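You operate a simulated robot arm through the tools that you are given. There is no shell and no other tool.

You run a simulated robot arm. Do the job below in one go: nothing can be reset, and whatever is moved stays where it is left.

Task
Put things in order on the top of the long steel bench. At the end: the orange cube is on the grey plain steel plate; the grey cap from the top of the long steel bench stands where the dial gauge stood; the dial gauge stands where the wide white tape roll stood; the wide white tape roll stands where the orange cube stood; whatever was shut is shut again. Leave all else as you found it, and nothing knocked over.

The check looks at the end state, three seconds after you hand in, the way a careful person would. Anything else that was tipped, shoved, dropped, spilled or broken makes it a failure. Lids that push on must go on centred and level and be pressed home; caps that screw on are set level and turned clockwise until they are tight.

Robot
A 6-joint arm with a two-finger parallel gripper, fixed in place. Base frame: the origin is at the foot of the arm, x ahead of it, y to its left, z up; the work surface is at about z = 0.86. Units: m, degrees, N and s.
With the tool pointing down near the work surface it reaches from about 0.26 to 0.68 m from the base axis. Its first joint turns from -66.0 to 66.0 degrees. Payload 2.9 kg.
Tool frame: the origin (TCP) lies between the finger pads and is the grasp point; the fingertips stand 0.03 m ahead of it; z points along the fingers, y is the line along which they close. The gripper opens to 0.11 m. The fingers are 0.02 m wide and 0.01 m thick; the gripper's body (0.048 by 0.112 m) begins 0.055 m behind the TCP.
Orientation is that of the tool frame in the base frame, as [roll, pitch, yaw] about the fixed x, y, z axes, in that order (R = Rz(yaw) Ry(pitch) Rx(roll)). With the fingers straight down and closing along the base's y, the tool's x points along the base's -x, its y along +y and its z along -z.

Tools
- The arm moves only by the tool move_arm. Its argument "targets" is a list of rows, each an object of numbers (a shift or turn left out is 0, a gripper value left out holds the last): "x", "y", "z": the shift along the tool's x, y, z in m; "wx", "wy", "wz": the turn, a rotation vector about the tool's x, y, z in degrees; "hand": the finger opening in m, from 0 to 0.11. In form: [{"x": .., "y": .., "z": .., "wx": .., "wy": .., "wz": .., "hand": ..}, ...]. A call has 1 to 20 rows; each row is the pose to reach, as a shift and turn from the pose commanded when the call began, along the tool's axes at that moment. A row lasts 0.2 s, in which the tool goes at most 0.05 m and 8.6 degrees; a call with a longer step from one row to the next is refused whole, and so is a gripper value outside its range. Where a pose cannot be reached the arm comes as near as it can. A force on the tool above 40 N (or 10 N above the force at the start of the call, whichever is more), or a blocked arm, ends the call early, and 0.2 s more pass. The fingers move at their own pace (about 0.108 m/s each) and stop on an object; they squeeze with about 20 N. The grip force told is the motor's: it shows also when the fingers shut on nothing. Time passes only in rows, and 0.2 s behind the last, so rows that repeat a pose let the fingers close. It gives the time, the measured TCP pose, the force on the tool (base axes), the opening and the grip force at its end, in the units of the frame above (readings bear some noise), with the torque about the TCP (base axes, N m) and any sound that the robot's microphone picked up.
- Cameras (640 x 400 px; columns grow to the right, rows downward): "scene" is fixed at [0.0842, 0.4477, 1.3716]; the picture's right is [-0.62, -0.78, 0.00], its down [-0.53, 0.42, -0.73] and it looks along [0.57, -0.46, -0.68] (base axes); focal length 256 px, centre (320, 200). "wrist" rides on the gripper at [0.072, 0.017, -0.103] in the tool frame; the picture's right is [-0.23, 0.97, 0.00], its down [-0.76, -0.18, -0.62] and it looks along [-0.61, -0.14, 0.78] (tool axes); focal length 222 px, centre (320, 200). There is no depth. A picture from a camera that has moved, and an enlarged one, comes with that camera's place and axes in the base frame and with its lens.
- camera(camera): a new picture of that camera. The clock stands still meanwhile.
- enlarge(camera, box): a new picture of the part [left, top, right, bottom] of that camera's present view, enlarged. The clock stands still meanwhile.
- finish_job(): hands the job in; it is judged then, once.

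Nothing tells you positions but the pictures and the camera data. Unless the task says otherwise, let go and move clear before handing in.

The tools are called as name(argument=value, ...) on one line, values as JSON. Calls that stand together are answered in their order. move_arm: Moves the arm, as the interface text tells. Its arguments: {"type":"object","properties":{"targets":{"type":"array","items":{"type":"object","properties":{"x":{"type":"number"},"y":{"type":"number"},"z":{"type":"number"},"wx":{"type":"number"},"wy":{"type":"number"},"wz":{"type":"number"},"hand":{"type":"number"}}}}},"required":["targets"]} The other tools are called the same way: camera (camera) takes a picture; enlarge (camera, box) takes an enlarged picture of a part of a camera's view; finish_job () hands the job in.

At the start:

```text
clock: 0.0
ee_pos: [0.4807, 0.0895, 1.1064]
ee_rot: [179.9, 0.1, 179.9]
ft_force: [-0.7, 0.2, 0.9]
torque: [-0.01, 0.0, 0.0]
finger_gap: 0.1097
grip_force: 0.1
```

scene: 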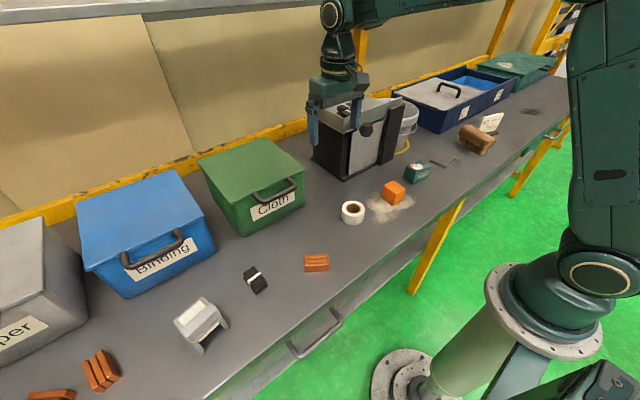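
wrist: 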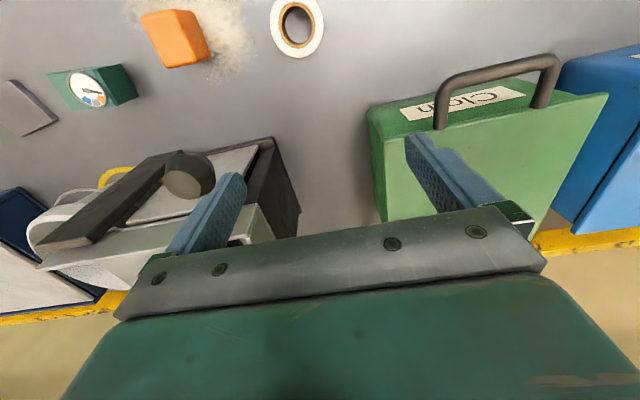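

I see a bench with bins, a white tape roll, an orange cube on some dust, a green dial gauge, and a grey plate beside it. I will look closer before moving.

enlarge(camera="scene", box=[320, 100, 520, 225])

enlarge(camera="scene", box=[140, 200, 380, 350])

enlarge(camera="scene", box=[280, 60, 440, 160])

enlarge(camera="wrist", box=[0, 0, 320, 200])

```text
3.20 times, centred on (420, 162) of scene
camera zoom: at [0.0842, 0.4477, 1.3716], right [-0.62, -0.78, 0.0], down [-0.53, 0.42, -0.73], along [0.57, -0.46, -0.68], focal length 818 px, centre (0, 320)
```

zoom: 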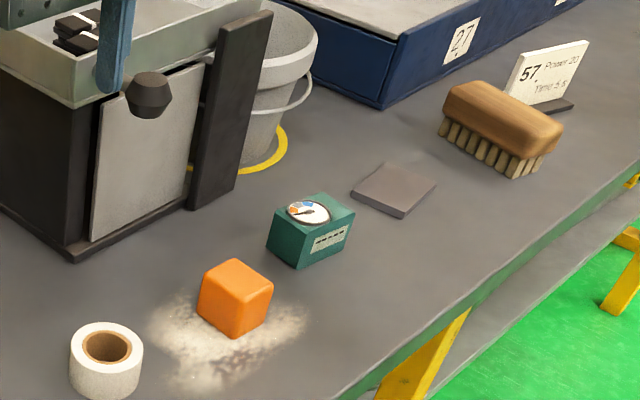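

```text
2.67 times, centred on (260, 275) of scene
camera zoom: at [0.0842, 0.4477, 1.3716], right [-0.62, -0.78, 0.0], down [-0.53, 0.42, -0.73], along [0.57, -0.46, -0.68], focal length 682 px, centre (480, 0)
```

zoom: 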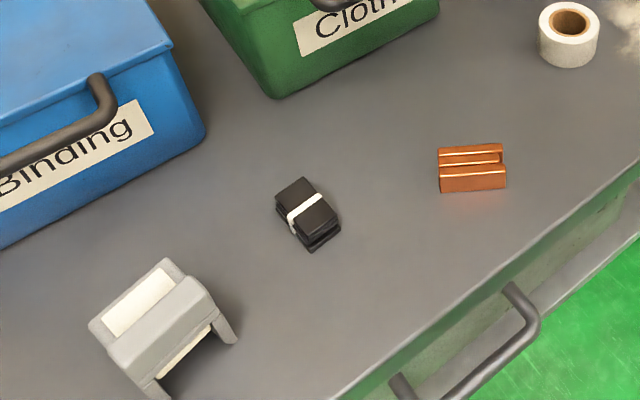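

```text
4.00 times, centred on (360, 110) of scene
camera zoom: at [0.0842, 0.4477, 1.3716], right [-0.62, -0.78, 0.0], down [-0.53, 0.42, -0.73], along [0.57, -0.46, -0.68], focal length 1023 px, centre (160, 560)
```

zoom: 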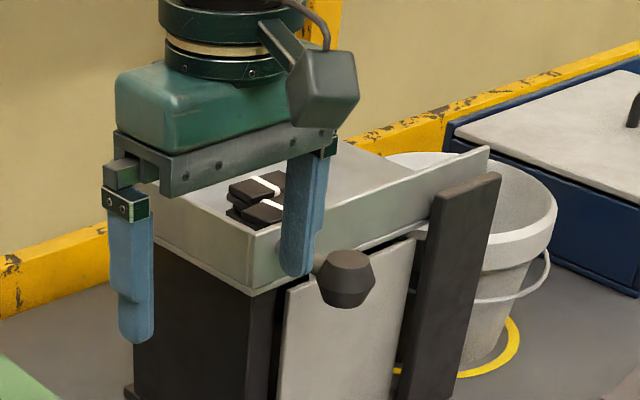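

```text
2.00 times, centred on (160, 100) of wrist
camera zoom: at [0.4069, 0.1056, 1.2102], right [0.23, 0.97, 0.0], down [0.76, -0.18, 0.62], along [0.61, -0.14, -0.78], focal length 444 px, centre (640, 400)
```

zoom: 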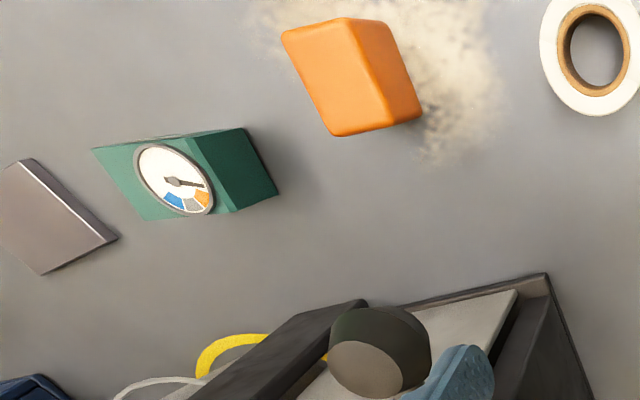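

I have not found the grey cap yet. I'll look at the rest of the bench.

enlarge(camera="scene", box=[0, 280, 240, 400])

enlarge(camera="scene", box=[400, 40, 600, 165])

enlarge(camera="scene", box=[0, 160, 240, 310])

enlarge(camera="scene", box=[360, 250, 640, 400])

```text
2.67 times, centred on (120, 340) of scene
camera zoom: at [0.0842, 0.4477, 1.3716], right [-0.62, -0.78, 0.0], down [-0.53, 0.42, -0.73], along [0.57, -0.46, -0.68], focal length 682 px, centre (853, -173)
```

zoom: 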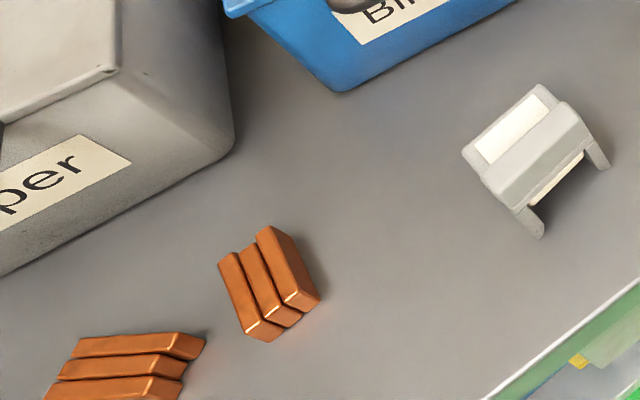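

```text
3.20 times, centred on (500, 102) of scene
camera zoom: at [0.0842, 0.4477, 1.3716], right [-0.62, -0.78, 0.0], down [-0.53, 0.42, -0.73], along [0.57, -0.46, -0.68], focal length 818 px, centre (-256, 512)
```

zoom: 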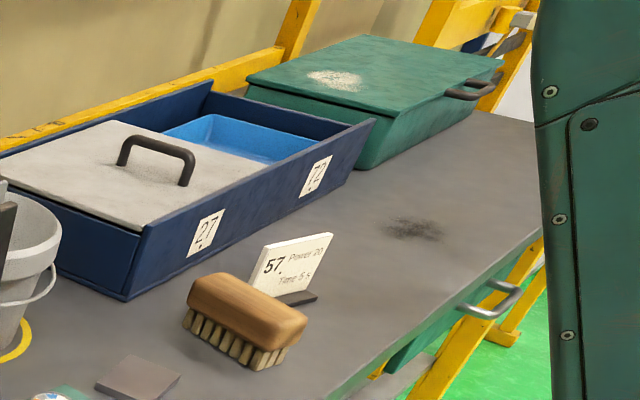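

```text
2.67 times, centred on (120, 235) of scene
camera zoom: at [0.0842, 0.4477, 1.3716], right [-0.62, -0.78, 0.0], down [-0.53, 0.42, -0.73], along [0.57, -0.46, -0.68], focal length 682 px, centre (853, 107)
```

zoom: 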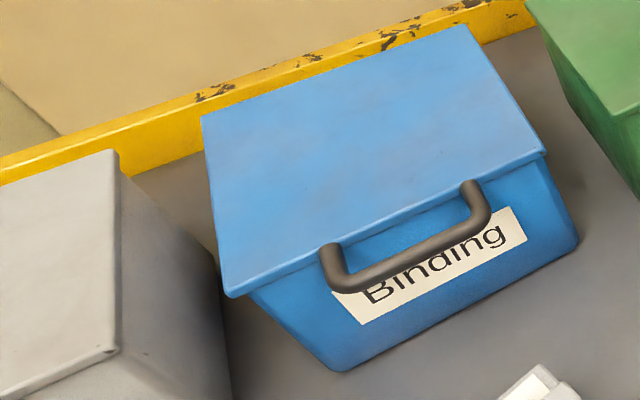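

```text
2.29 times, centred on (500, 325) of scene
camera zoom: at [0.0842, 0.4477, 1.3716], right [-0.62, -0.78, 0.0], down [-0.53, 0.42, -0.73], along [0.57, -0.46, -0.68], focal length 585 px, centre (-91, -86)
```

zoom: 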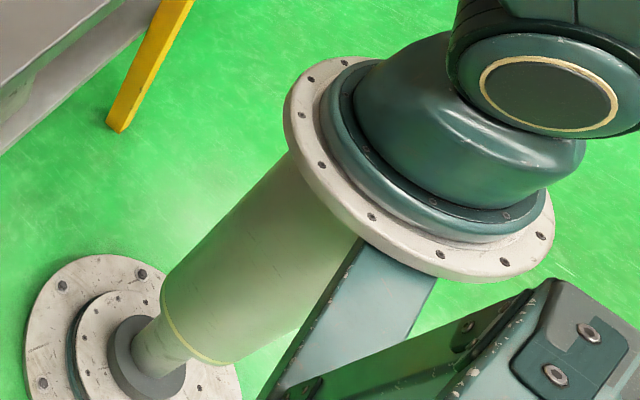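

The cap isn't visible from here; it could be behind the bins or the cabinet. I'll raise the arm and turn the wrist so that its camera looks along the bench.

move_arm(targets=[{"z": -0.04}, {"z": -0.08}, {"z": -0.12}, {"z": -0.13, "wz": 8}, {"z": -0.13, "wz": 16}, {"z": -0.13, "wz": 24}, {"z": -0.13, "wz": 32}, {"z": -0.13, "wz": 40}, {"z": -0.13, "wz": 48}, {"z": -0.13, "wz": 56}, {"z": -0.13, "wz": 64}, {"z": -0.13, "wz": 72}, {"z": -0.13, "wz": 80}, {"z": -0.13, "wz": 88}, {"z": -0.13, "wz": 90}])

camera(camera="wrist")

camera(camera="scene")

```text
clock: 3.2
ee_pos: [0.4801, 0.0889, 1.2371]
ee_rot: [-180.0, -0.1, 89.9]
ft_force: [0.3, 0.2, 0.4]
torque: [0.0, 0.01, 0.02]
finger_gap: 0.11
grip_force: 0.1
```

```text
taken
camera wrist: at [0.4967, 0.1607, 1.3404], right [0.97, -0.23, 0.0], down [-0.18, -0.76, 0.62], along [-0.14, -0.61, -0.78], focal length 222 px, centre (320, 200)
```

wrist: 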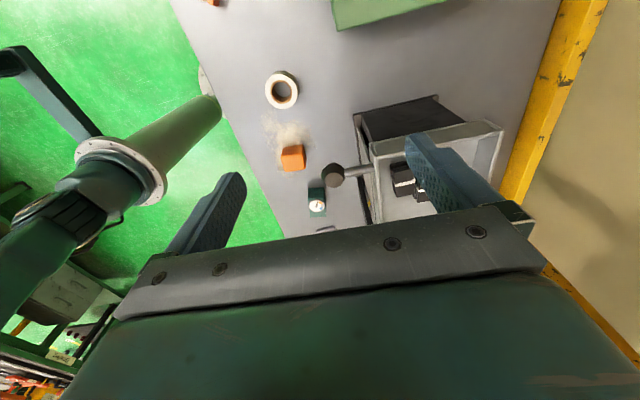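

```text
taken
```

scene: 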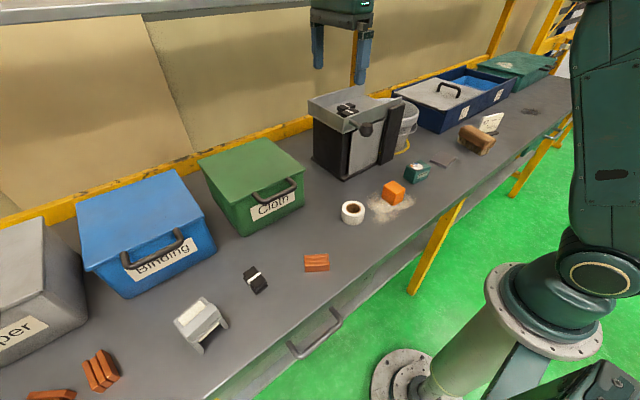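

enlarge(camera="wrist", box=[230, 50, 550, 250])

enlarge(camera="scene", box=[290, 70, 450, 190])

```text
2.00 times, centred on (390, 150) of wrist
camera zoom: at [0.4967, 0.1607, 1.3404], right [0.97, -0.23, 0.0], down [-0.18, -0.76, 0.62], along [-0.14, -0.61, -0.78], focal length 444 px, centre (180, 300)
```

zoom: 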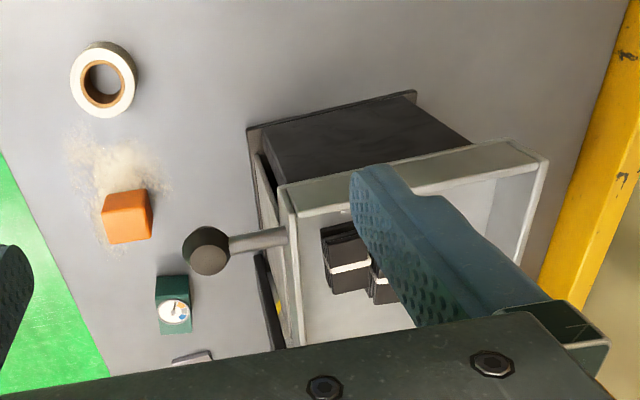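

```text
3.33 times, centred on (370, 130) of scene
camera zoom: at [0.0842, 0.4477, 1.3716], right [-0.62, -0.78, 0.0], down [-0.53, 0.42, -0.73], along [0.57, -0.46, -0.68], focal length 853 px, centre (153, 433)
```

zoom: 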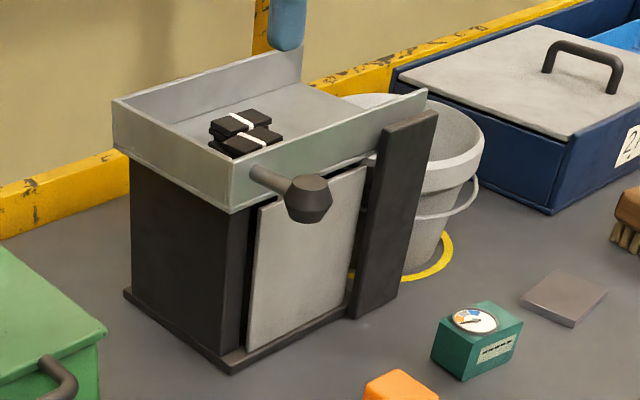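

The cap could be in or behind the bucket, so I'll move the camera over the right side of the bench.

move_arm(targets=[{"x": -0.04, "y": -0.008}, {"x": -0.08, "y": -0.016}, {"x": -0.12, "y": -0.024}, {"x": -0.16, "y": -0.032}, {"x": -0.2, "y": -0.04}, {"x": -0.24, "y": -0.048}, {"x": -0.28, "y": -0.056}, {"x": -0.32, "y": -0.064}, {"x": -0.32, "y": -0.064}])

camera(camera="wrist")

```text
clock: 5.2
ee_pos: [0.4154, -0.233, 1.2372]
ee_rot: [179.9, 0.0, 89.9]
ft_force: [0.4, -0.9, 0.0]
torque: [0.0, -0.06, -0.01]
finger_gap: 0.11
grip_force: 0.0
```

```text
taken
camera wrist: at [0.4318, -0.1609, 1.3401], right [0.97, -0.23, 0.0], down [-0.18, -0.76, 0.62], along [-0.14, -0.61, -0.78], focal length 222 px, centre (320, 200)
```

wrist: 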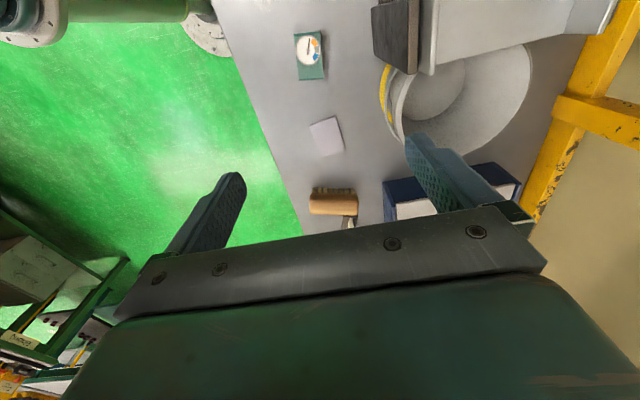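

enlarge(camera="wrist", box=[280, 0, 600, 200])

enlarge(camera="wrist", box=[0, 200, 160, 400])

enlarge(camera="scene", box=[300, 60, 460, 180])

```text
2.00 times, centred on (440, 100) of wrist
camera zoom: at [0.4318, -0.1609, 1.3401], right [0.97, -0.23, 0.0], down [-0.18, -0.76, 0.62], along [-0.14, -0.61, -0.78], focal length 444 px, centre (80, 400)
```

zoom: 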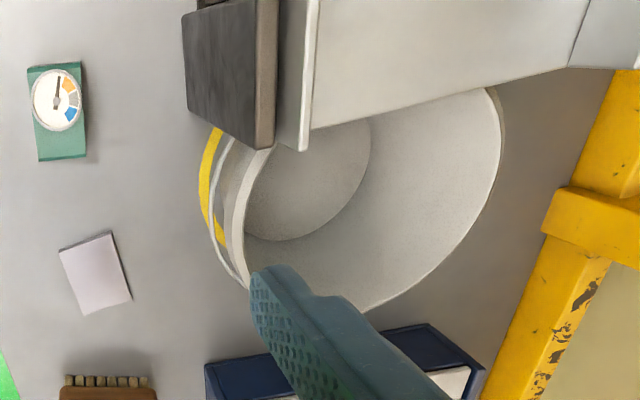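

```text
2.00 times, centred on (80, 300) of wrist
camera zoom: at [0.4318, -0.1609, 1.3401], right [0.97, -0.23, 0.0], down [-0.18, -0.76, 0.62], along [-0.14, -0.61, -0.78], focal length 444 px, centre (800, 0)
```

zoom: 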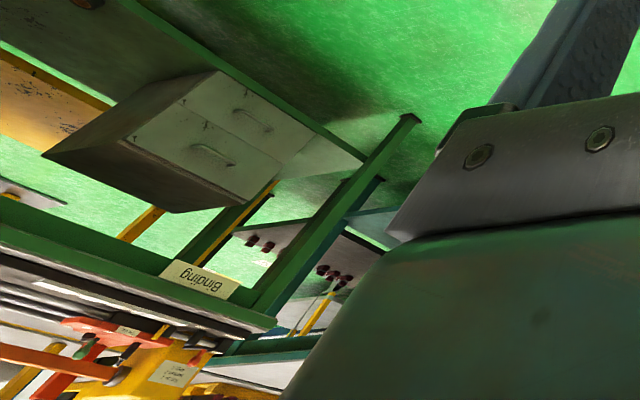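

```text
3.33 times, centred on (380, 120) of scene
camera zoom: at [0.0842, 0.4477, 1.3716], right [-0.62, -0.78, 0.0], down [-0.53, 0.42, -0.73], along [0.57, -0.46, -0.68], focal length 853 px, centre (120, 467)
```

zoom: 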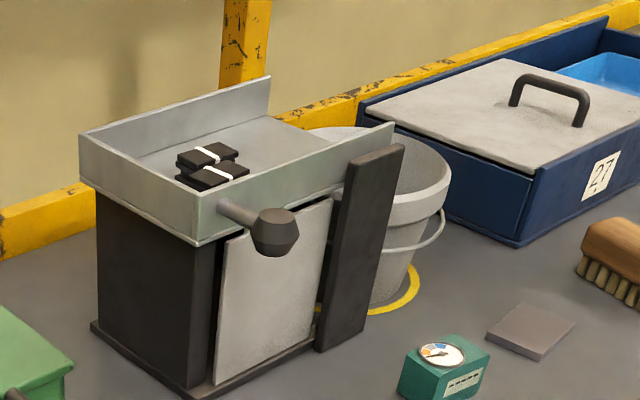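

The bucket seems empty and the hopper is a tilting chute. I'll now look at the left side, especially the light-grey object near (0.37, 0.50).

move_arm(targets=[{"x": 0.04, "y": -0.006, "wz": -5.3}, {"x": 0.08, "y": -0.012, "wz": -10.6}, {"x": 0.12, "y": -0.018, "wz": -15.9}, {"x": 0.16, "y": -0.024, "wz": -21.2}, {"x": 0.2, "y": -0.03, "wz": -26.5}, {"x": 0.24, "y": -0.036, "wz": -31.8}, {"x": 0.28, "y": -0.042, "wz": -37.1}, {"x": 0.32, "y": -0.048, "wz": -42.4}, {"x": 0.36, "y": -0.054, "wz": -47.7}, {"x": 0.4, "y": -0.06, "wz": -53}, {"x": 0.44, "y": -0.066, "wz": -58.3}, {"x": 0.48, "y": -0.072, "wz": -63.6}, {"x": 0.52, "y": -0.078, "wz": -68.9}, {"x": 0.56, "y": -0.084, "wz": -74.2}, {"x": 0.6, "y": -0.09, "wz": -79.5}, {"x": 0.64, "y": -0.095, "wz": -84.8}, {"x": 0.66, "y": -0.095, "wz": -90}, {"x": 0.66, "y": -0.095, "wz": -90}])

camera(camera="wrist")

camera(camera="scene")

```text
clock: 9.0
ee_pos: [0.3207, 0.4297, 1.2368]
ee_rot: [180.0, 0.1, -179.9]
ft_force: [0.1, 0.1, -0.3]
torque: [0.01, -0.03, 0.01]
finger_gap: 0.1098
grip_force: 0.1
```

```text
taken
camera wrist: at [0.2462, 0.4458, 1.3396], right [0.23, 0.97, 0.0], down [0.76, -0.18, 0.62], along [0.61, -0.14, -0.78], focal length 222 px, centre (320, 200)
```

wrist: 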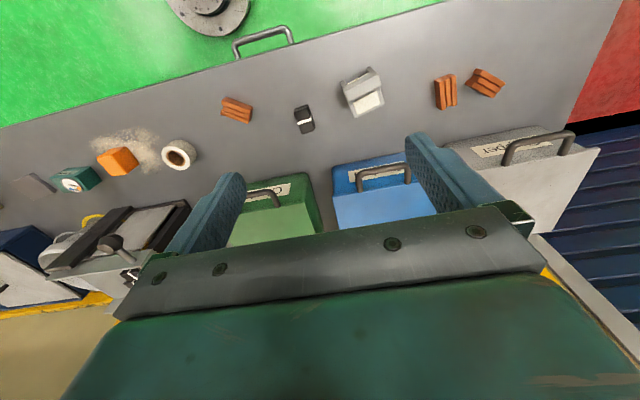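

```text
taken
```

scene: 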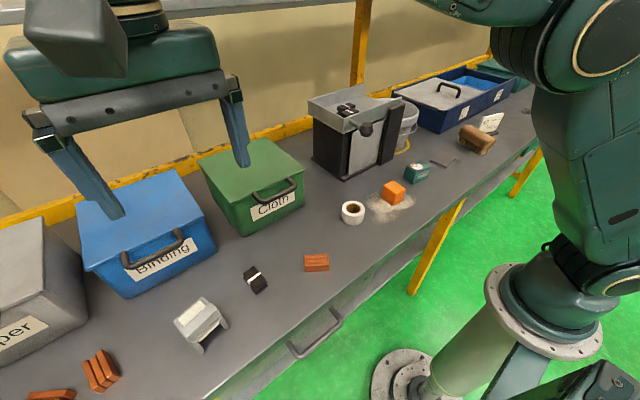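

enlarge(camera="wrist", box=[280, 30, 520, 180])

enlarge(camera="scene", box=[150, 270, 270, 370])

enlarge(camera="wrist", box=[0, 80, 240, 230])

```text
2.67 times, centred on (400, 105) of wrist
camera zoom: at [0.2462, 0.4458, 1.3396], right [0.23, 0.97, 0.0], down [0.76, -0.18, 0.62], along [0.61, -0.14, -0.78], focal length 592 px, centre (107, 453)
```

zoom: 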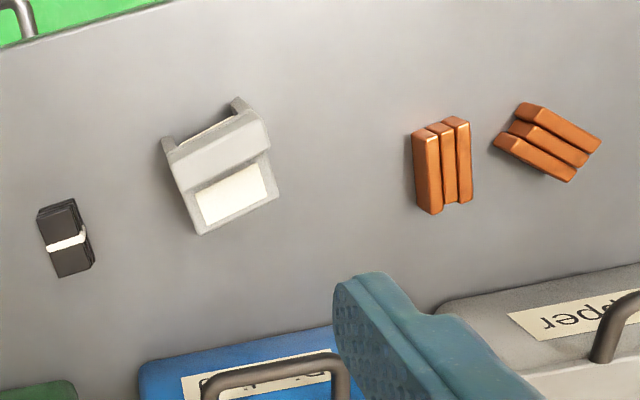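

```text
4.00 times, centred on (210, 320) of scene
camera zoom: at [0.0842, 0.4477, 1.3716], right [-0.62, -0.78, 0.0], down [-0.53, 0.42, -0.73], along [0.57, -0.46, -0.68], focal length 1023 px, centre (760, -280)
```

zoom: 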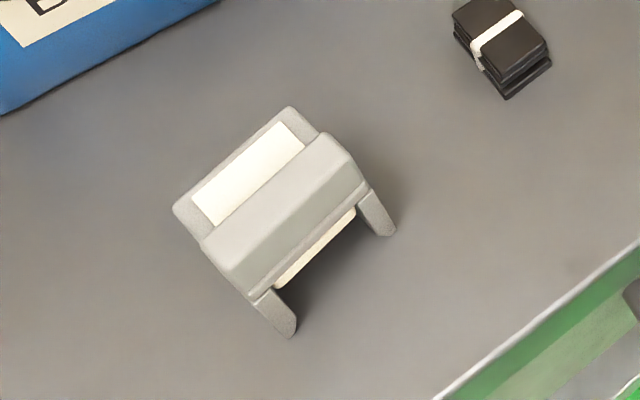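

```text
2.67 times, centred on (120, 155) of wrist
camera zoom: at [0.2462, 0.4458, 1.3396], right [0.23, 0.97, 0.0], down [0.76, -0.18, 0.62], along [0.61, -0.14, -0.78], focal length 592 px, centre (853, 320)
```

zoom: 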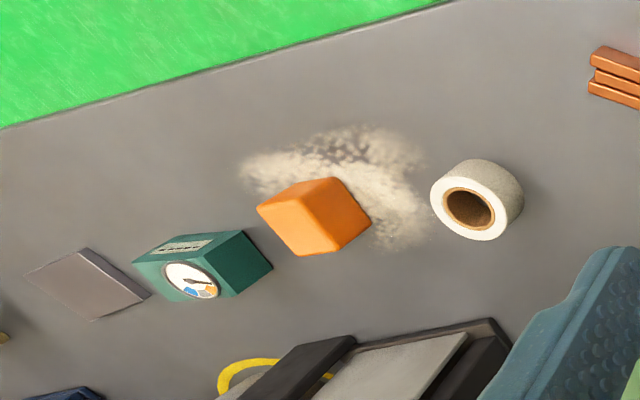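

The grey object on the left is a small printer, not a cap. I'll scan behind the bins and the hopper with the wrist turned to look along -y.

move_arm(targets=[{"x": -0.03, "wz": 8.2}, {"x": -0.06, "wz": 16.4}, {"x": -0.09, "wz": 24.6}, {"x": -0.12, "wz": 32.8}, {"x": -0.15, "wz": 41}, {"x": -0.18, "wz": 49.2}, {"x": -0.21, "wz": 57.4}, {"x": -0.24, "y": -0.01, "wz": 65.6}, {"x": -0.26, "y": -0.03, "wz": 73.8}, {"x": -0.26, "y": -0.05, "wz": 82}, {"x": -0.26, "y": -0.07, "wz": 90}, {"x": -0.26, "y": -0.07, "wz": 90}])

camera(camera="wrist")

```text
clock: 11.6
ee_pos: [0.5107, 0.3128, 1.186]
ee_rot: [180.0, 0.0, 89.9]
ft_force: [-0.8, -0.1, 0.2]
torque: [-0.02, 0.01, -0.01]
finger_gap: 0.1099
grip_force: 0.1
out of reach, approached as far as the arm can: row 2, 3, 4, 5, 6, 7, 8, 9, 10, 11, 12
```

```text
taken
camera wrist: at [0.5265, 0.3851, 1.2896], right [0.97, -0.23, 0.0], down [-0.18, -0.76, 0.62], along [-0.14, -0.61, -0.78], focal length 222 px, centre (320, 200)
```

wrist: 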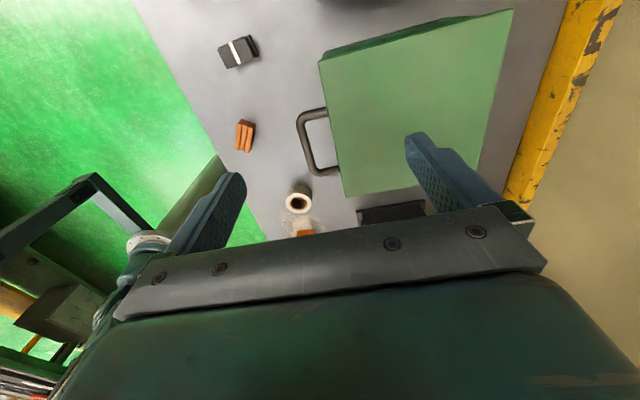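

Nothing is behind the Cloth bin. Next I'll look behind the hopper and the bucket.

move_arm(targets=[{"x": -0.04, "y": -0.01, "z": -0.01}, {"x": -0.08, "y": -0.02, "z": -0.02}, {"x": -0.12, "y": -0.02, "z": -0.03, "wz": 8}, {"x": -0.16, "y": -0.02, "z": -0.04, "wz": 16}, {"x": -0.2, "y": -0.02, "z": -0.05, "wz": 24}, {"x": -0.24, "y": -0.02, "z": -0.05, "wz": 32}, {"x": -0.28, "y": -0.02, "z": -0.05, "wz": 40}, {"x": -0.32, "y": -0.02, "z": -0.05, "wz": 48}, {"x": -0.36, "y": -0.02, "z": -0.05, "wz": 56}, {"x": -0.36, "y": -0.02, "z": -0.05, "wz": 64}, {"x": -0.36, "y": -0.02, "z": -0.05, "wz": 72}, {"x": -0.36, "y": -0.02, "z": -0.05, "wz": 80}, {"x": -0.36, "y": -0.02, "z": -0.05, "wz": 88}, {"x": -0.36, "y": -0.02, "z": -0.05, "wz": 90}])

camera(camera="wrist")

```text
clock: 14.6
ee_pos: [0.4934, -0.0473, 1.2327]
ee_rot: [-179.8, 0.1, -0.1]
ft_force: [-0.6, -0.3, -0.2]
torque: [0.02, -0.01, -0.01]
finger_gap: 0.1101
grip_force: 0.1
```

```text
taken
camera wrist: at [0.5644, -0.0649, 1.336], right [-0.23, -0.97, 0.0], down [-0.76, 0.18, 0.62], along [-0.61, 0.15, -0.78], focal length 222 px, centre (320, 200)
```

wrist: 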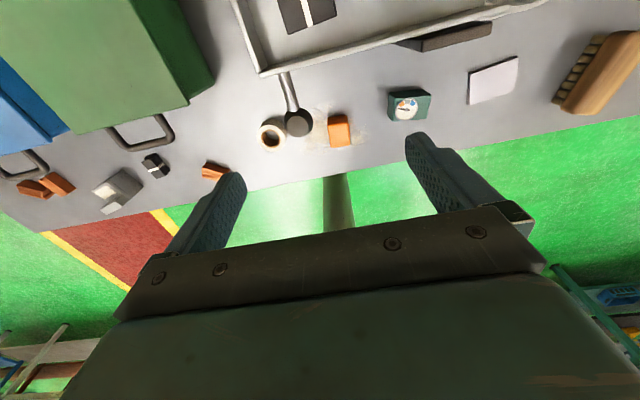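

move_arm(targets=[{"wy": 8}, {"wy": 16}, {"wy": 24}, {"wy": 32}, {"wy": 40}, {"wy": 40, "x": 0.03}, {"wy": 40, "x": 0.06}, {"wy": 40, "x": 0.06}])

camera(camera="wrist")

```text
clock: 16.4
ee_pos: [0.55, -0.0647, 1.225]
ee_rot: [174.6, -39.7, 4.8]
ft_force: [-0.1, 0.0, 0.0]
torque: [0.05, 0.03, 0.01]
finger_gap: 0.1101
grip_force: 0.1
out of reach, approached as far as the arm can: row 3, 4, 5, 6, 7, 8
```

```text
taken
camera wrist: at [0.5387, -0.0729, 1.3521], right [-0.15, -0.99, -0.08], down [-0.99, 0.15, -0.02], along [0.03, 0.07, -1.0], focal length 222 px, centre (320, 200)
```

wrist: 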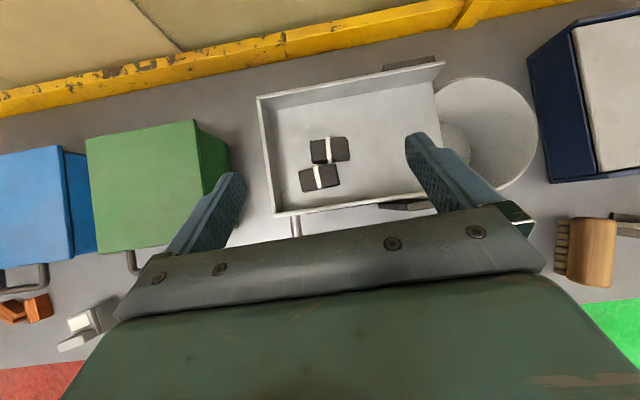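

enlarge(camera="wrist", box=[380, 30, 640, 220])

enlarge(camera="wrist", box=[220, 30, 480, 220])

enlarge(camera="wrist", box=[0, 80, 260, 360])

```text
2.11 times, centred on (510, 125) of wrist
camera zoom: at [0.5387, -0.0729, 1.3521], right [-0.15, -0.99, -0.08], down [-0.99, 0.15, -0.02], along [0.03, 0.07, -1.0], focal length 468 px, centre (-80, 358)
```

zoom: 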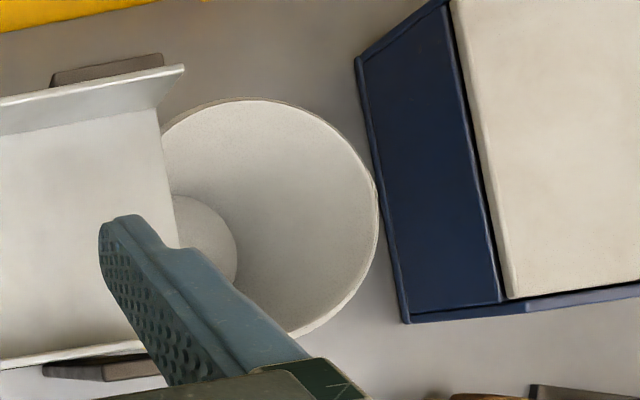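

```text
2.11 times, centred on (350, 125) of wrist
camera zoom: at [0.5387, -0.0729, 1.3521], right [-0.15, -0.99, -0.08], down [-0.99, 0.15, -0.02], along [0.03, 0.07, -1.0], focal length 468 px, centre (257, 358)
```

zoom: 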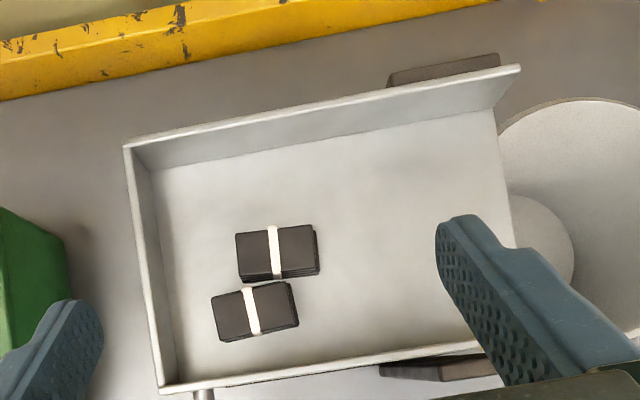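

```text
1.43 times, centred on (130, 220) of wrist
camera zoom: at [0.5387, -0.0729, 1.3521], right [-0.15, -0.99, -0.08], down [-0.99, 0.15, -0.02], along [0.03, 0.07, -1.0], focal length 317 px, centre (591, 171)
```

zoom: 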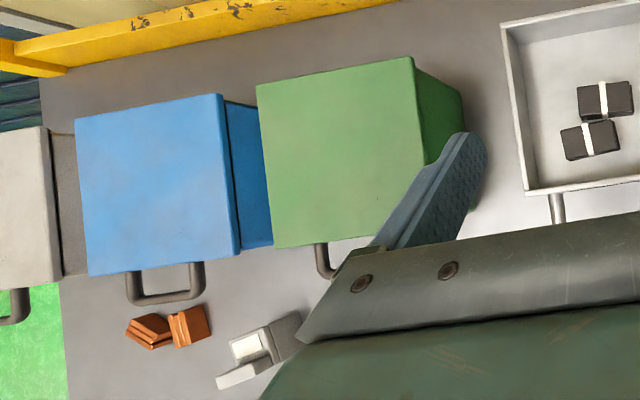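

No cap behind the bins or hopper either. I'll return to vertical and check the right end around the brush.

move_arm(targets=[{"wy": -8}, {"wy": -16}, {"wy": -24}, {"wy": -32}, {"wy": -40}, {"wy": -40}])

```text
clock: 17.8
ee_pos: [0.5534, -0.0763, 1.2319]
ee_rot: [179.1, -0.9, 2.2]
ft_force: [-0.3, 0.1, 0.1]
torque: [-0.01, 0.0, 0.01]
finger_gap: 0.1098
grip_force: 0.2
out of reach, approached as far as the arm can: row 4, 5, 6
```

move_arm(targets=[{"x": -0.03, "y": 0.02}, {"x": -0.06, "y": 0.05}, {"x": -0.09, "y": 0.08}, {"x": -0.12, "y": 0.11}, {"x": -0.15, "y": 0.14}, {"x": -0.18, "y": 0.17}, {"x": -0.2, "y": 0.2}, {"x": -0.2, "y": 0.24}, {"x": -0.2, "y": 0.28}, {"x": -0.2, "y": 0.32}, {"x": -0.2, "y": 0.34, "wy": 8}, {"x": -0.2, "y": 0.34, "wy": 16}, {"x": -0.2, "y": 0.34, "wy": 24}, {"x": -0.2, "y": 0.34, "wy": 24}])

camera(camera="wrist")

camera(camera="scene")

```text
clock: 20.8
ee_pos: [0.3692, -0.4266, 1.2342]
ee_rot: [179.2, -24.9, 2.6]
ft_force: [0.0, 1.9, -0.4]
torque: [-0.01, 0.04, 0.0]
finger_gap: 0.1099
grip_force: 0.1
out of reach, approached as far as the arm can: row 13, 14
```

```text
taken
camera wrist: at [0.3904, -0.4406, 1.3592], right [-0.17, -0.98, -0.08], down [-0.96, 0.14, 0.24], along [-0.23, 0.12, -0.97], focal length 222 px, centre (320, 200)
```

wrist: 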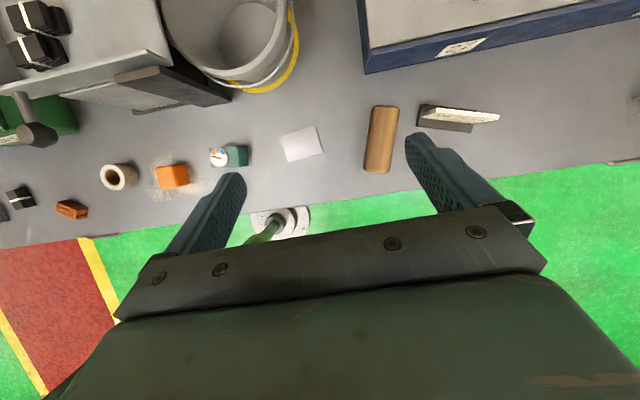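

```text
taken
```

scene: 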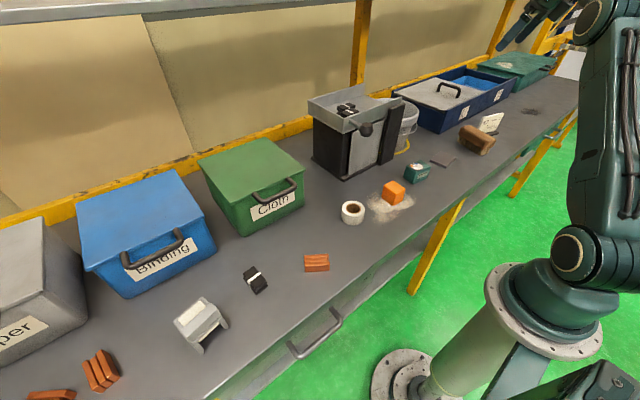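

enlarge(camera="wrist", box=[80, 0, 340, 165])

enlarge(camera="wrist", box=[180, 100, 520, 260])

enlarge(camera="scene", box=[300, 80, 430, 190])

```text
2.42 times, centred on (210, 82) of wrist
camera zoom: at [0.3904, -0.4406, 1.3592], right [-0.17, -0.98, -0.08], down [-0.96, 0.14, 0.24], along [-0.23, 0.12, -0.97], focal length 538 px, centre (587, 485)
```

zoom: 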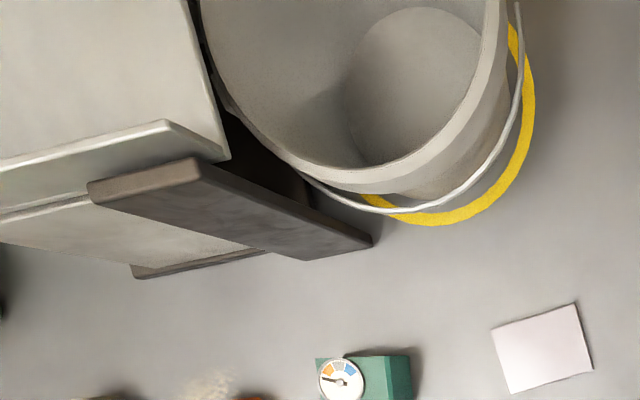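

```text
1.88 times, centred on (350, 180) of wrist
camera zoom: at [0.3904, -0.4406, 1.3592], right [-0.17, -0.98, -0.08], down [-0.96, 0.14, 0.24], along [-0.23, 0.12, -0.97], focal length 418 px, centre (264, 238)
```

zoom: 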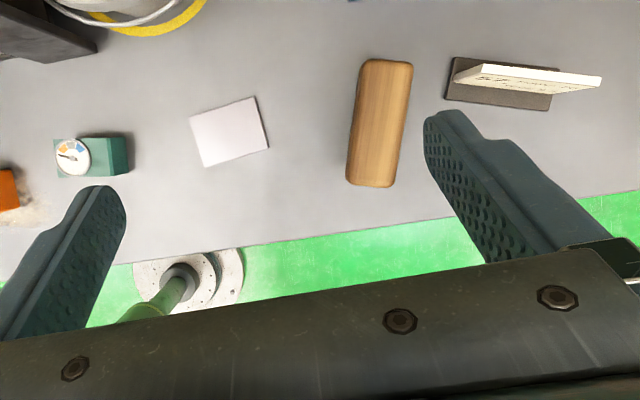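

```text
3.64 times, centred on (365, 135) of scene
camera zoom: at [0.0842, 0.4477, 1.3716], right [-0.62, -0.78, 0.0], down [-0.53, 0.42, -0.73], along [0.57, -0.46, -0.68], focal length 930 px, centre (156, 436)
```

zoom: 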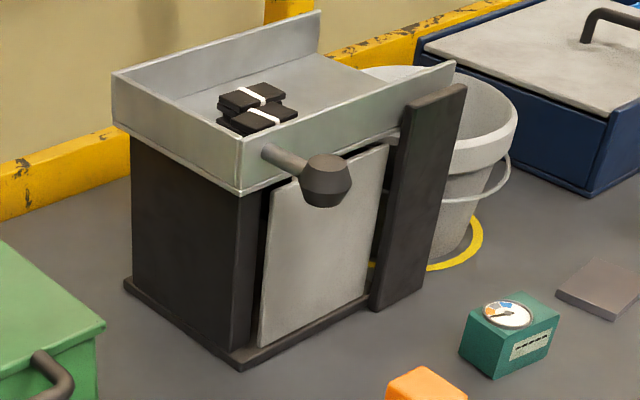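

No cap in the bucket or around the brush. I'll straighten up and go back toward the middle for closer looks at the hopper front and the left-side object.

move_arm(targets=[{"wy": -8, "y": -0.02}, {"wy": -16, "y": -0.05}, {"wy": -24, "y": -0.09}, {"wy": -24, "y": -0.13}, {"wy": -24, "y": -0.17}, {"wy": -24, "y": -0.21}, {"wy": -24, "y": -0.21}])

```text
clock: 22.4
ee_pos: [0.3592, -0.2152, 1.2328]
ee_rot: [179.2, -0.8, 2.4]
ft_force: [0.2, -0.8, 0.5]
torque: [0.03, 0.06, 0.0]
finger_gap: 0.1098
grip_force: 0.1
out of reach, approached as far as the arm can: row 3
```

move_arm(targets=[{"x": -0.003, "y": -0.008, "wz": -8.5}, {"x": -0.006, "y": -0.016, "wz": -17}, {"x": -0.009, "y": -0.024, "wz": -25.5}, {"x": -0.012, "y": -0.032, "wz": -34}, {"x": -0.015, "y": -0.04, "wz": -42.5}, {"x": -0.018, "y": -0.048, "wz": -51}, {"x": -0.021, "y": -0.056, "wz": -59.5}, {"x": -0.024, "y": -0.064, "wz": -68}, {"x": -0.027, "y": -0.072, "wz": -76.5}, {"x": -0.03, "y": -0.08, "wz": -85}, {"x": -0.033, "y": -0.088, "wz": -93.5}, {"x": -0.036, "y": -0.096, "wz": -102}, {"x": -0.039, "y": -0.104, "wz": -110.5}, {"x": -0.042, "y": -0.112, "wz": -119}, {"x": -0.045, "y": -0.12, "wz": -127.5}, {"x": -0.048, "y": -0.128, "wz": -136}, {"x": -0.05, "y": -0.136, "wz": -144.5}, {"x": -0.05, "y": -0.144, "wz": -153}, {"x": -0.05, "y": -0.152, "wz": -161.5}, {"x": -0.05, "y": -0.16, "wz": -170}])

camera(camera="wrist")

```text
clock: 26.6
ee_pos: [0.3053, -0.0574, 1.2294]
ee_rot: [-179.2, 1.1, 172.4]
ft_force: [0.1, 0.4, 0.5]
torque: [0.01, 0.01, -0.03]
finger_gap: 0.1098
grip_force: 0.1
```

```text
taken
camera wrist: at [0.2321, -0.0299, 1.3315], right [0.35, 0.94, -0.01], down [0.72, -0.27, 0.64], along [0.6, -0.23, -0.77], focal length 222 px, centre (320, 200)
```

wrist: 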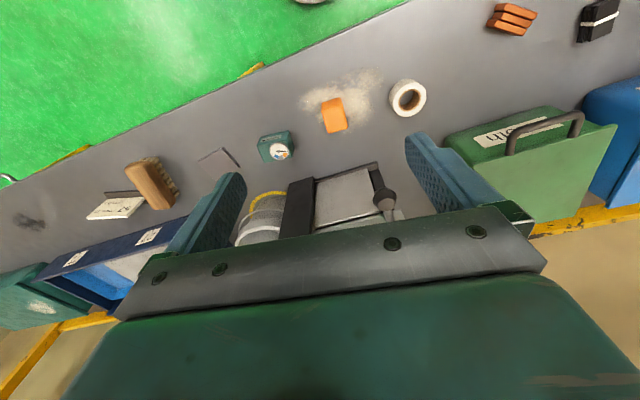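

move_arm(targets=[{"z": 0.03, "wz": -2}, {"z": 0.06, "wz": -4}, {"z": 0.09, "wz": -6}, {"z": 0.12, "wz": -8}, {"z": 0.12, "wy": -8, "wz": -8}, {"z": 0.12, "wy": -16, "wz": -8}, {"z": 0.12, "wy": -24, "wz": -8}, {"z": 0.12, "wy": -30, "wz": -8}, {"z": 0.12, "wy": -30, "wz": -8}])

camera(camera="wrist")

```text
clock: 28.6
ee_pos: [0.3062, -0.0589, 1.109]
ee_rot: [-176.8, 30.8, -178.5]
ft_force: [0.0, -0.3, 0.9]
torque: [-0.01, 0.0, -0.03]
finger_gap: 0.1098
grip_force: 0.1
```

```text
taken
camera wrist: at [0.1902, -0.0395, 1.1593], right [0.2, 0.98, 0.07], down [0.33, -0.13, 0.93], along [0.92, -0.16, -0.35], focal length 222 px, centre (320, 200)
```

wrist: 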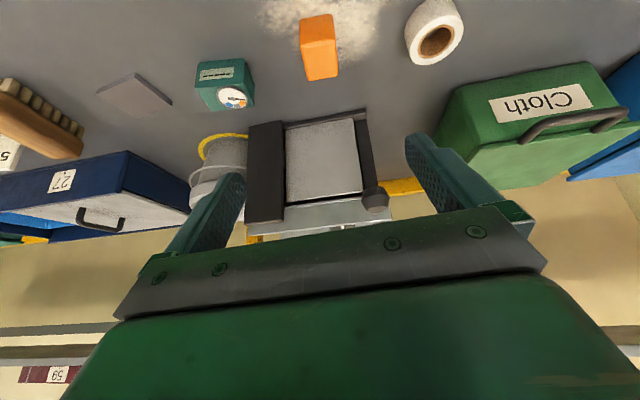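

enlarge(camera="wrist", box=[180, 80, 440, 250])

enlarge(camera="wrist", box=[60, 0, 320, 160])

enlarge(camera="wrist", box=[380, 0, 640, 200])

```text
2.35 times, centred on (310, 165) of wrist
camera zoom: at [0.1902, -0.0395, 1.1593], right [0.2, 0.98, 0.07], down [0.33, -0.13, 0.93], along [0.92, -0.16, -0.35], focal length 523 px, centre (344, 282)
```

zoom: 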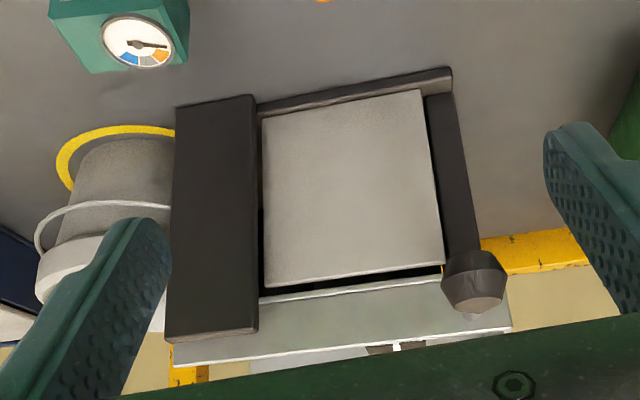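

```text
2.46 times, centred on (190, 80) of wrist
camera zoom: at [0.1902, -0.0395, 1.1593], right [0.2, 0.98, 0.07], down [0.33, -0.13, 0.93], along [0.92, -0.16, -0.35], focal length 547 px, centre (640, 495)
```

zoom: 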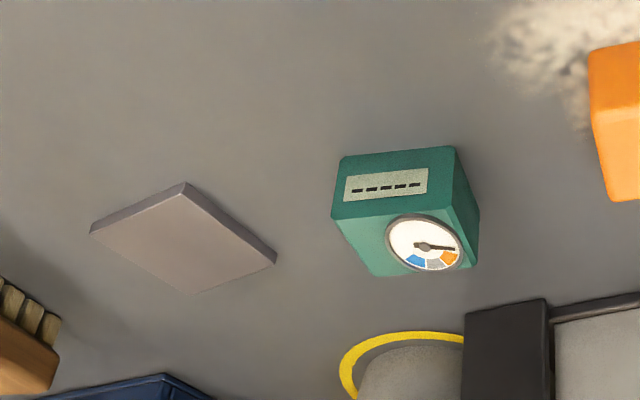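

```text
2.00 times, centred on (510, 100) of wrist
camera zoom: at [0.1902, -0.0395, 1.1593], right [0.2, 0.98, 0.07], down [0.33, -0.13, 0.93], along [0.92, -0.16, -0.35], focal length 444 px, centre (-60, 400)
```

zoom: 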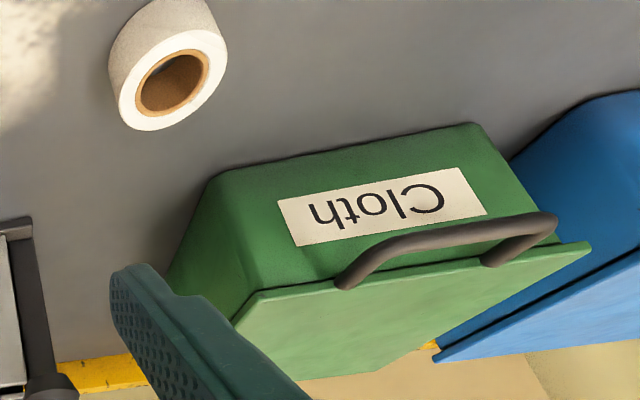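

The hopper front shows a grey panel in a frame with the gauge and plate in front. I still need a close look at the grey object on the left.

move_arm(targets=[{"y": 0.04, "wy": 6}, {"y": 0.08, "wy": 12}, {"y": 0.12, "wy": 15}, {"y": 0.16, "wy": 15}, {"y": 0.2, "wy": 15}, {"y": 0.24, "wy": 15}, {"y": 0.28, "wy": 15}, {"y": 0.32, "wy": 15}, {"y": 0.36, "wy": 15}, {"y": 0.4, "wy": 15}, {"y": 0.44, "wy": 15}, {"y": 0.48, "wy": 15}, {"y": 0.48, "wy": 15}])

camera(camera="wrist")

```text
clock: 31.4
ee_pos: [0.3049, 0.4208, 1.0858]
ee_rot: [-177.0, 15.8, -179.4]
ft_force: [0.4, -0.3, 0.6]
torque: [0.01, 0.04, 0.01]
finger_gap: 0.1099
grip_force: 0.1
```

```text
taken
camera wrist: at [0.2063, 0.4417, 1.1646], right [0.22, 0.97, 0.01], down [0.56, -0.14, 0.82], along [0.8, -0.17, -0.58], focal length 222 px, centre (320, 200)
```

wrist: 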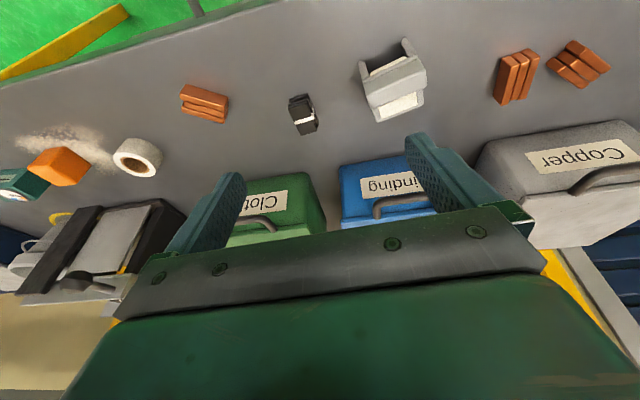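

enlarge(camera="wrist", box=[340, 20, 460, 140])

enlarge(camera="wrist", box=[0, 100, 200, 225])

```text
3.33 times, centred on (400, 80) of wrist
camera zoom: at [0.2063, 0.4417, 1.1646], right [0.22, 0.97, 0.01], down [0.56, -0.14, 0.82], along [0.8, -0.17, -0.58], focal length 740 px, centre (53, 600)
```

zoom: 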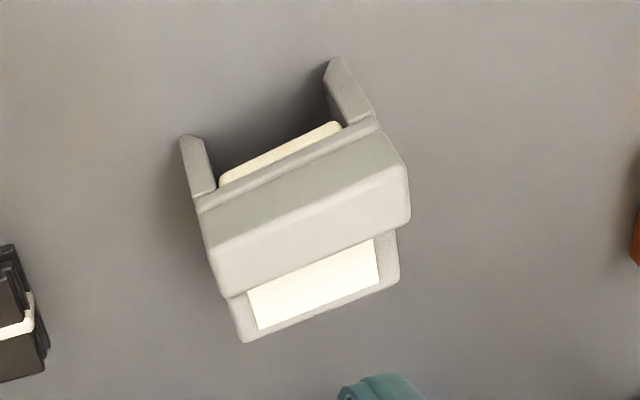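

```text
3.20 times, centred on (100, 162) of wrist
camera zoom: at [0.2063, 0.4417, 1.1646], right [0.22, 0.97, 0.01], down [0.56, -0.14, 0.82], along [0.8, -0.17, -0.58], focal length 711 px, centre (1024, 320)
```

zoom: 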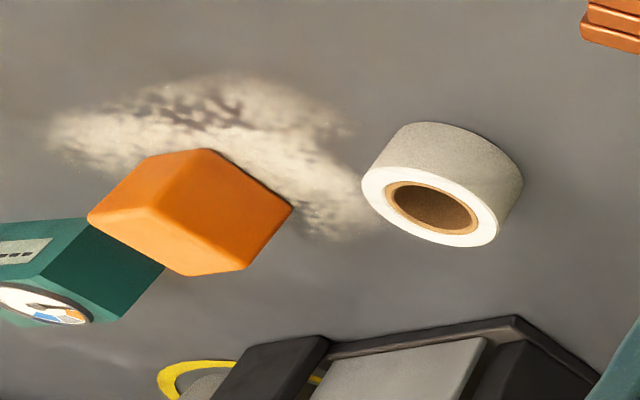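

That object is a small dispenser or printer, not a cap. The one reachable shut container is the Cloth bin, so I'll measure its lid and handle.

enlarge(camera="scene", box=[190, 125, 320, 245])

enlarge(camera="scene", box=[70, 150, 230, 310])

enlarge(camera="scene", box=[250, 280, 450, 400])

```text
3.33 times, centred on (255, 185) of scene
camera zoom: at [0.0842, 0.4477, 1.3716], right [-0.62, -0.78, 0.0], down [-0.53, 0.42, -0.73], along [0.57, -0.46, -0.68], focal length 853 px, centre (537, 250)
```

zoom: 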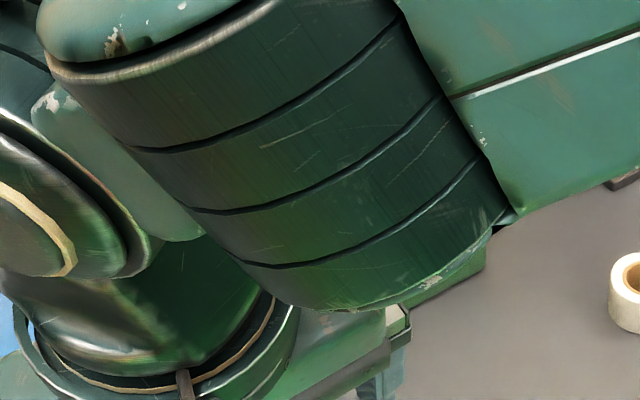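

```text
2.50 times, centred on (150, 230) of scene
camera zoom: at [0.0842, 0.4477, 1.3716], right [-0.62, -0.78, 0.0], down [-0.53, 0.42, -0.73], along [0.57, -0.46, -0.68], focal length 639 px, centre (745, 125)
```

zoom: 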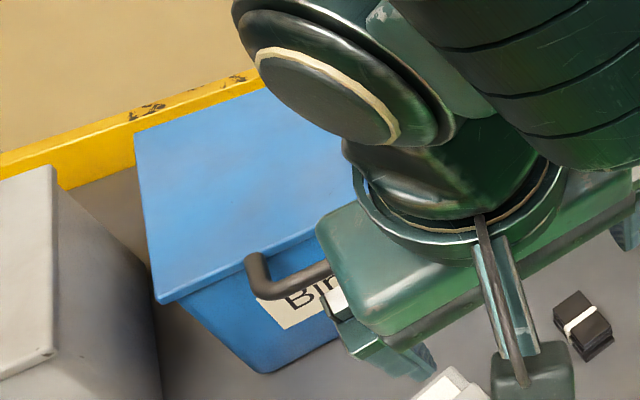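

```text
3.20 times, centred on (350, 340) of scene
camera zoom: at [0.0842, 0.4477, 1.3716], right [-0.62, -0.78, 0.0], down [-0.53, 0.42, -0.73], along [0.57, -0.46, -0.68], focal length 818 px, centre (224, -248)
```

zoom: 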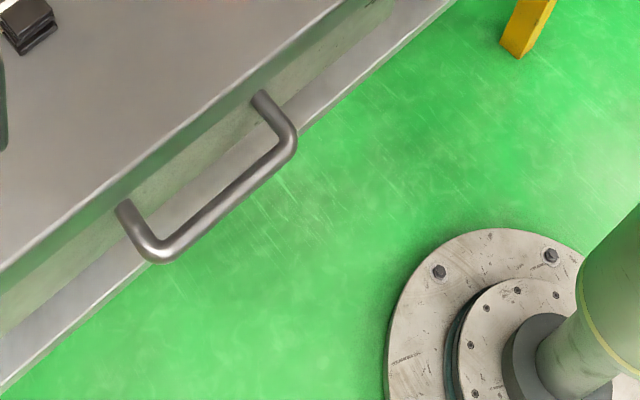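

Before opening anything I'll look at the Cloth bin's lid, seam and handle up close.

move_arm(targets=[{"y": -0.04, "wy": 5}, {"y": -0.08, "wy": 10}, {"y": -0.12, "wy": 15}, {"y": -0.16, "wy": 15}, {"y": -0.2, "wy": 15}, {"y": -0.24, "wy": 15}, {"y": -0.26, "wy": 15}, {"y": -0.26, "wy": 15}])

camera(camera="wrist")

camera(camera="scene")

```text
clock: 33.2
ee_pos: [0.308, 0.1603, 1.099]
ee_rot: [-177.2, 1.0, 179.9]
ft_force: [0.0, 0.1, 0.4]
torque: [0.01, 0.01, 0.01]
finger_gap: 0.11
grip_force: 0.1
```

```text
taken
camera wrist: at [0.2318, 0.1818, 1.2001], right [0.23, 0.97, -0.04], down [0.75, -0.15, 0.64], along [0.62, -0.18, -0.76], focal length 222 px, centre (320, 200)
```

wrist: 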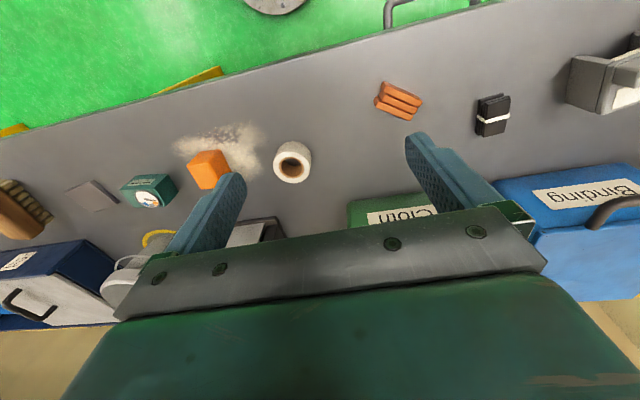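

```text
taken
```

scene: 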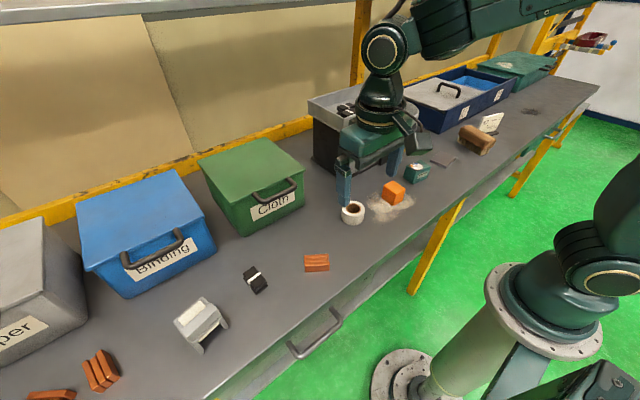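

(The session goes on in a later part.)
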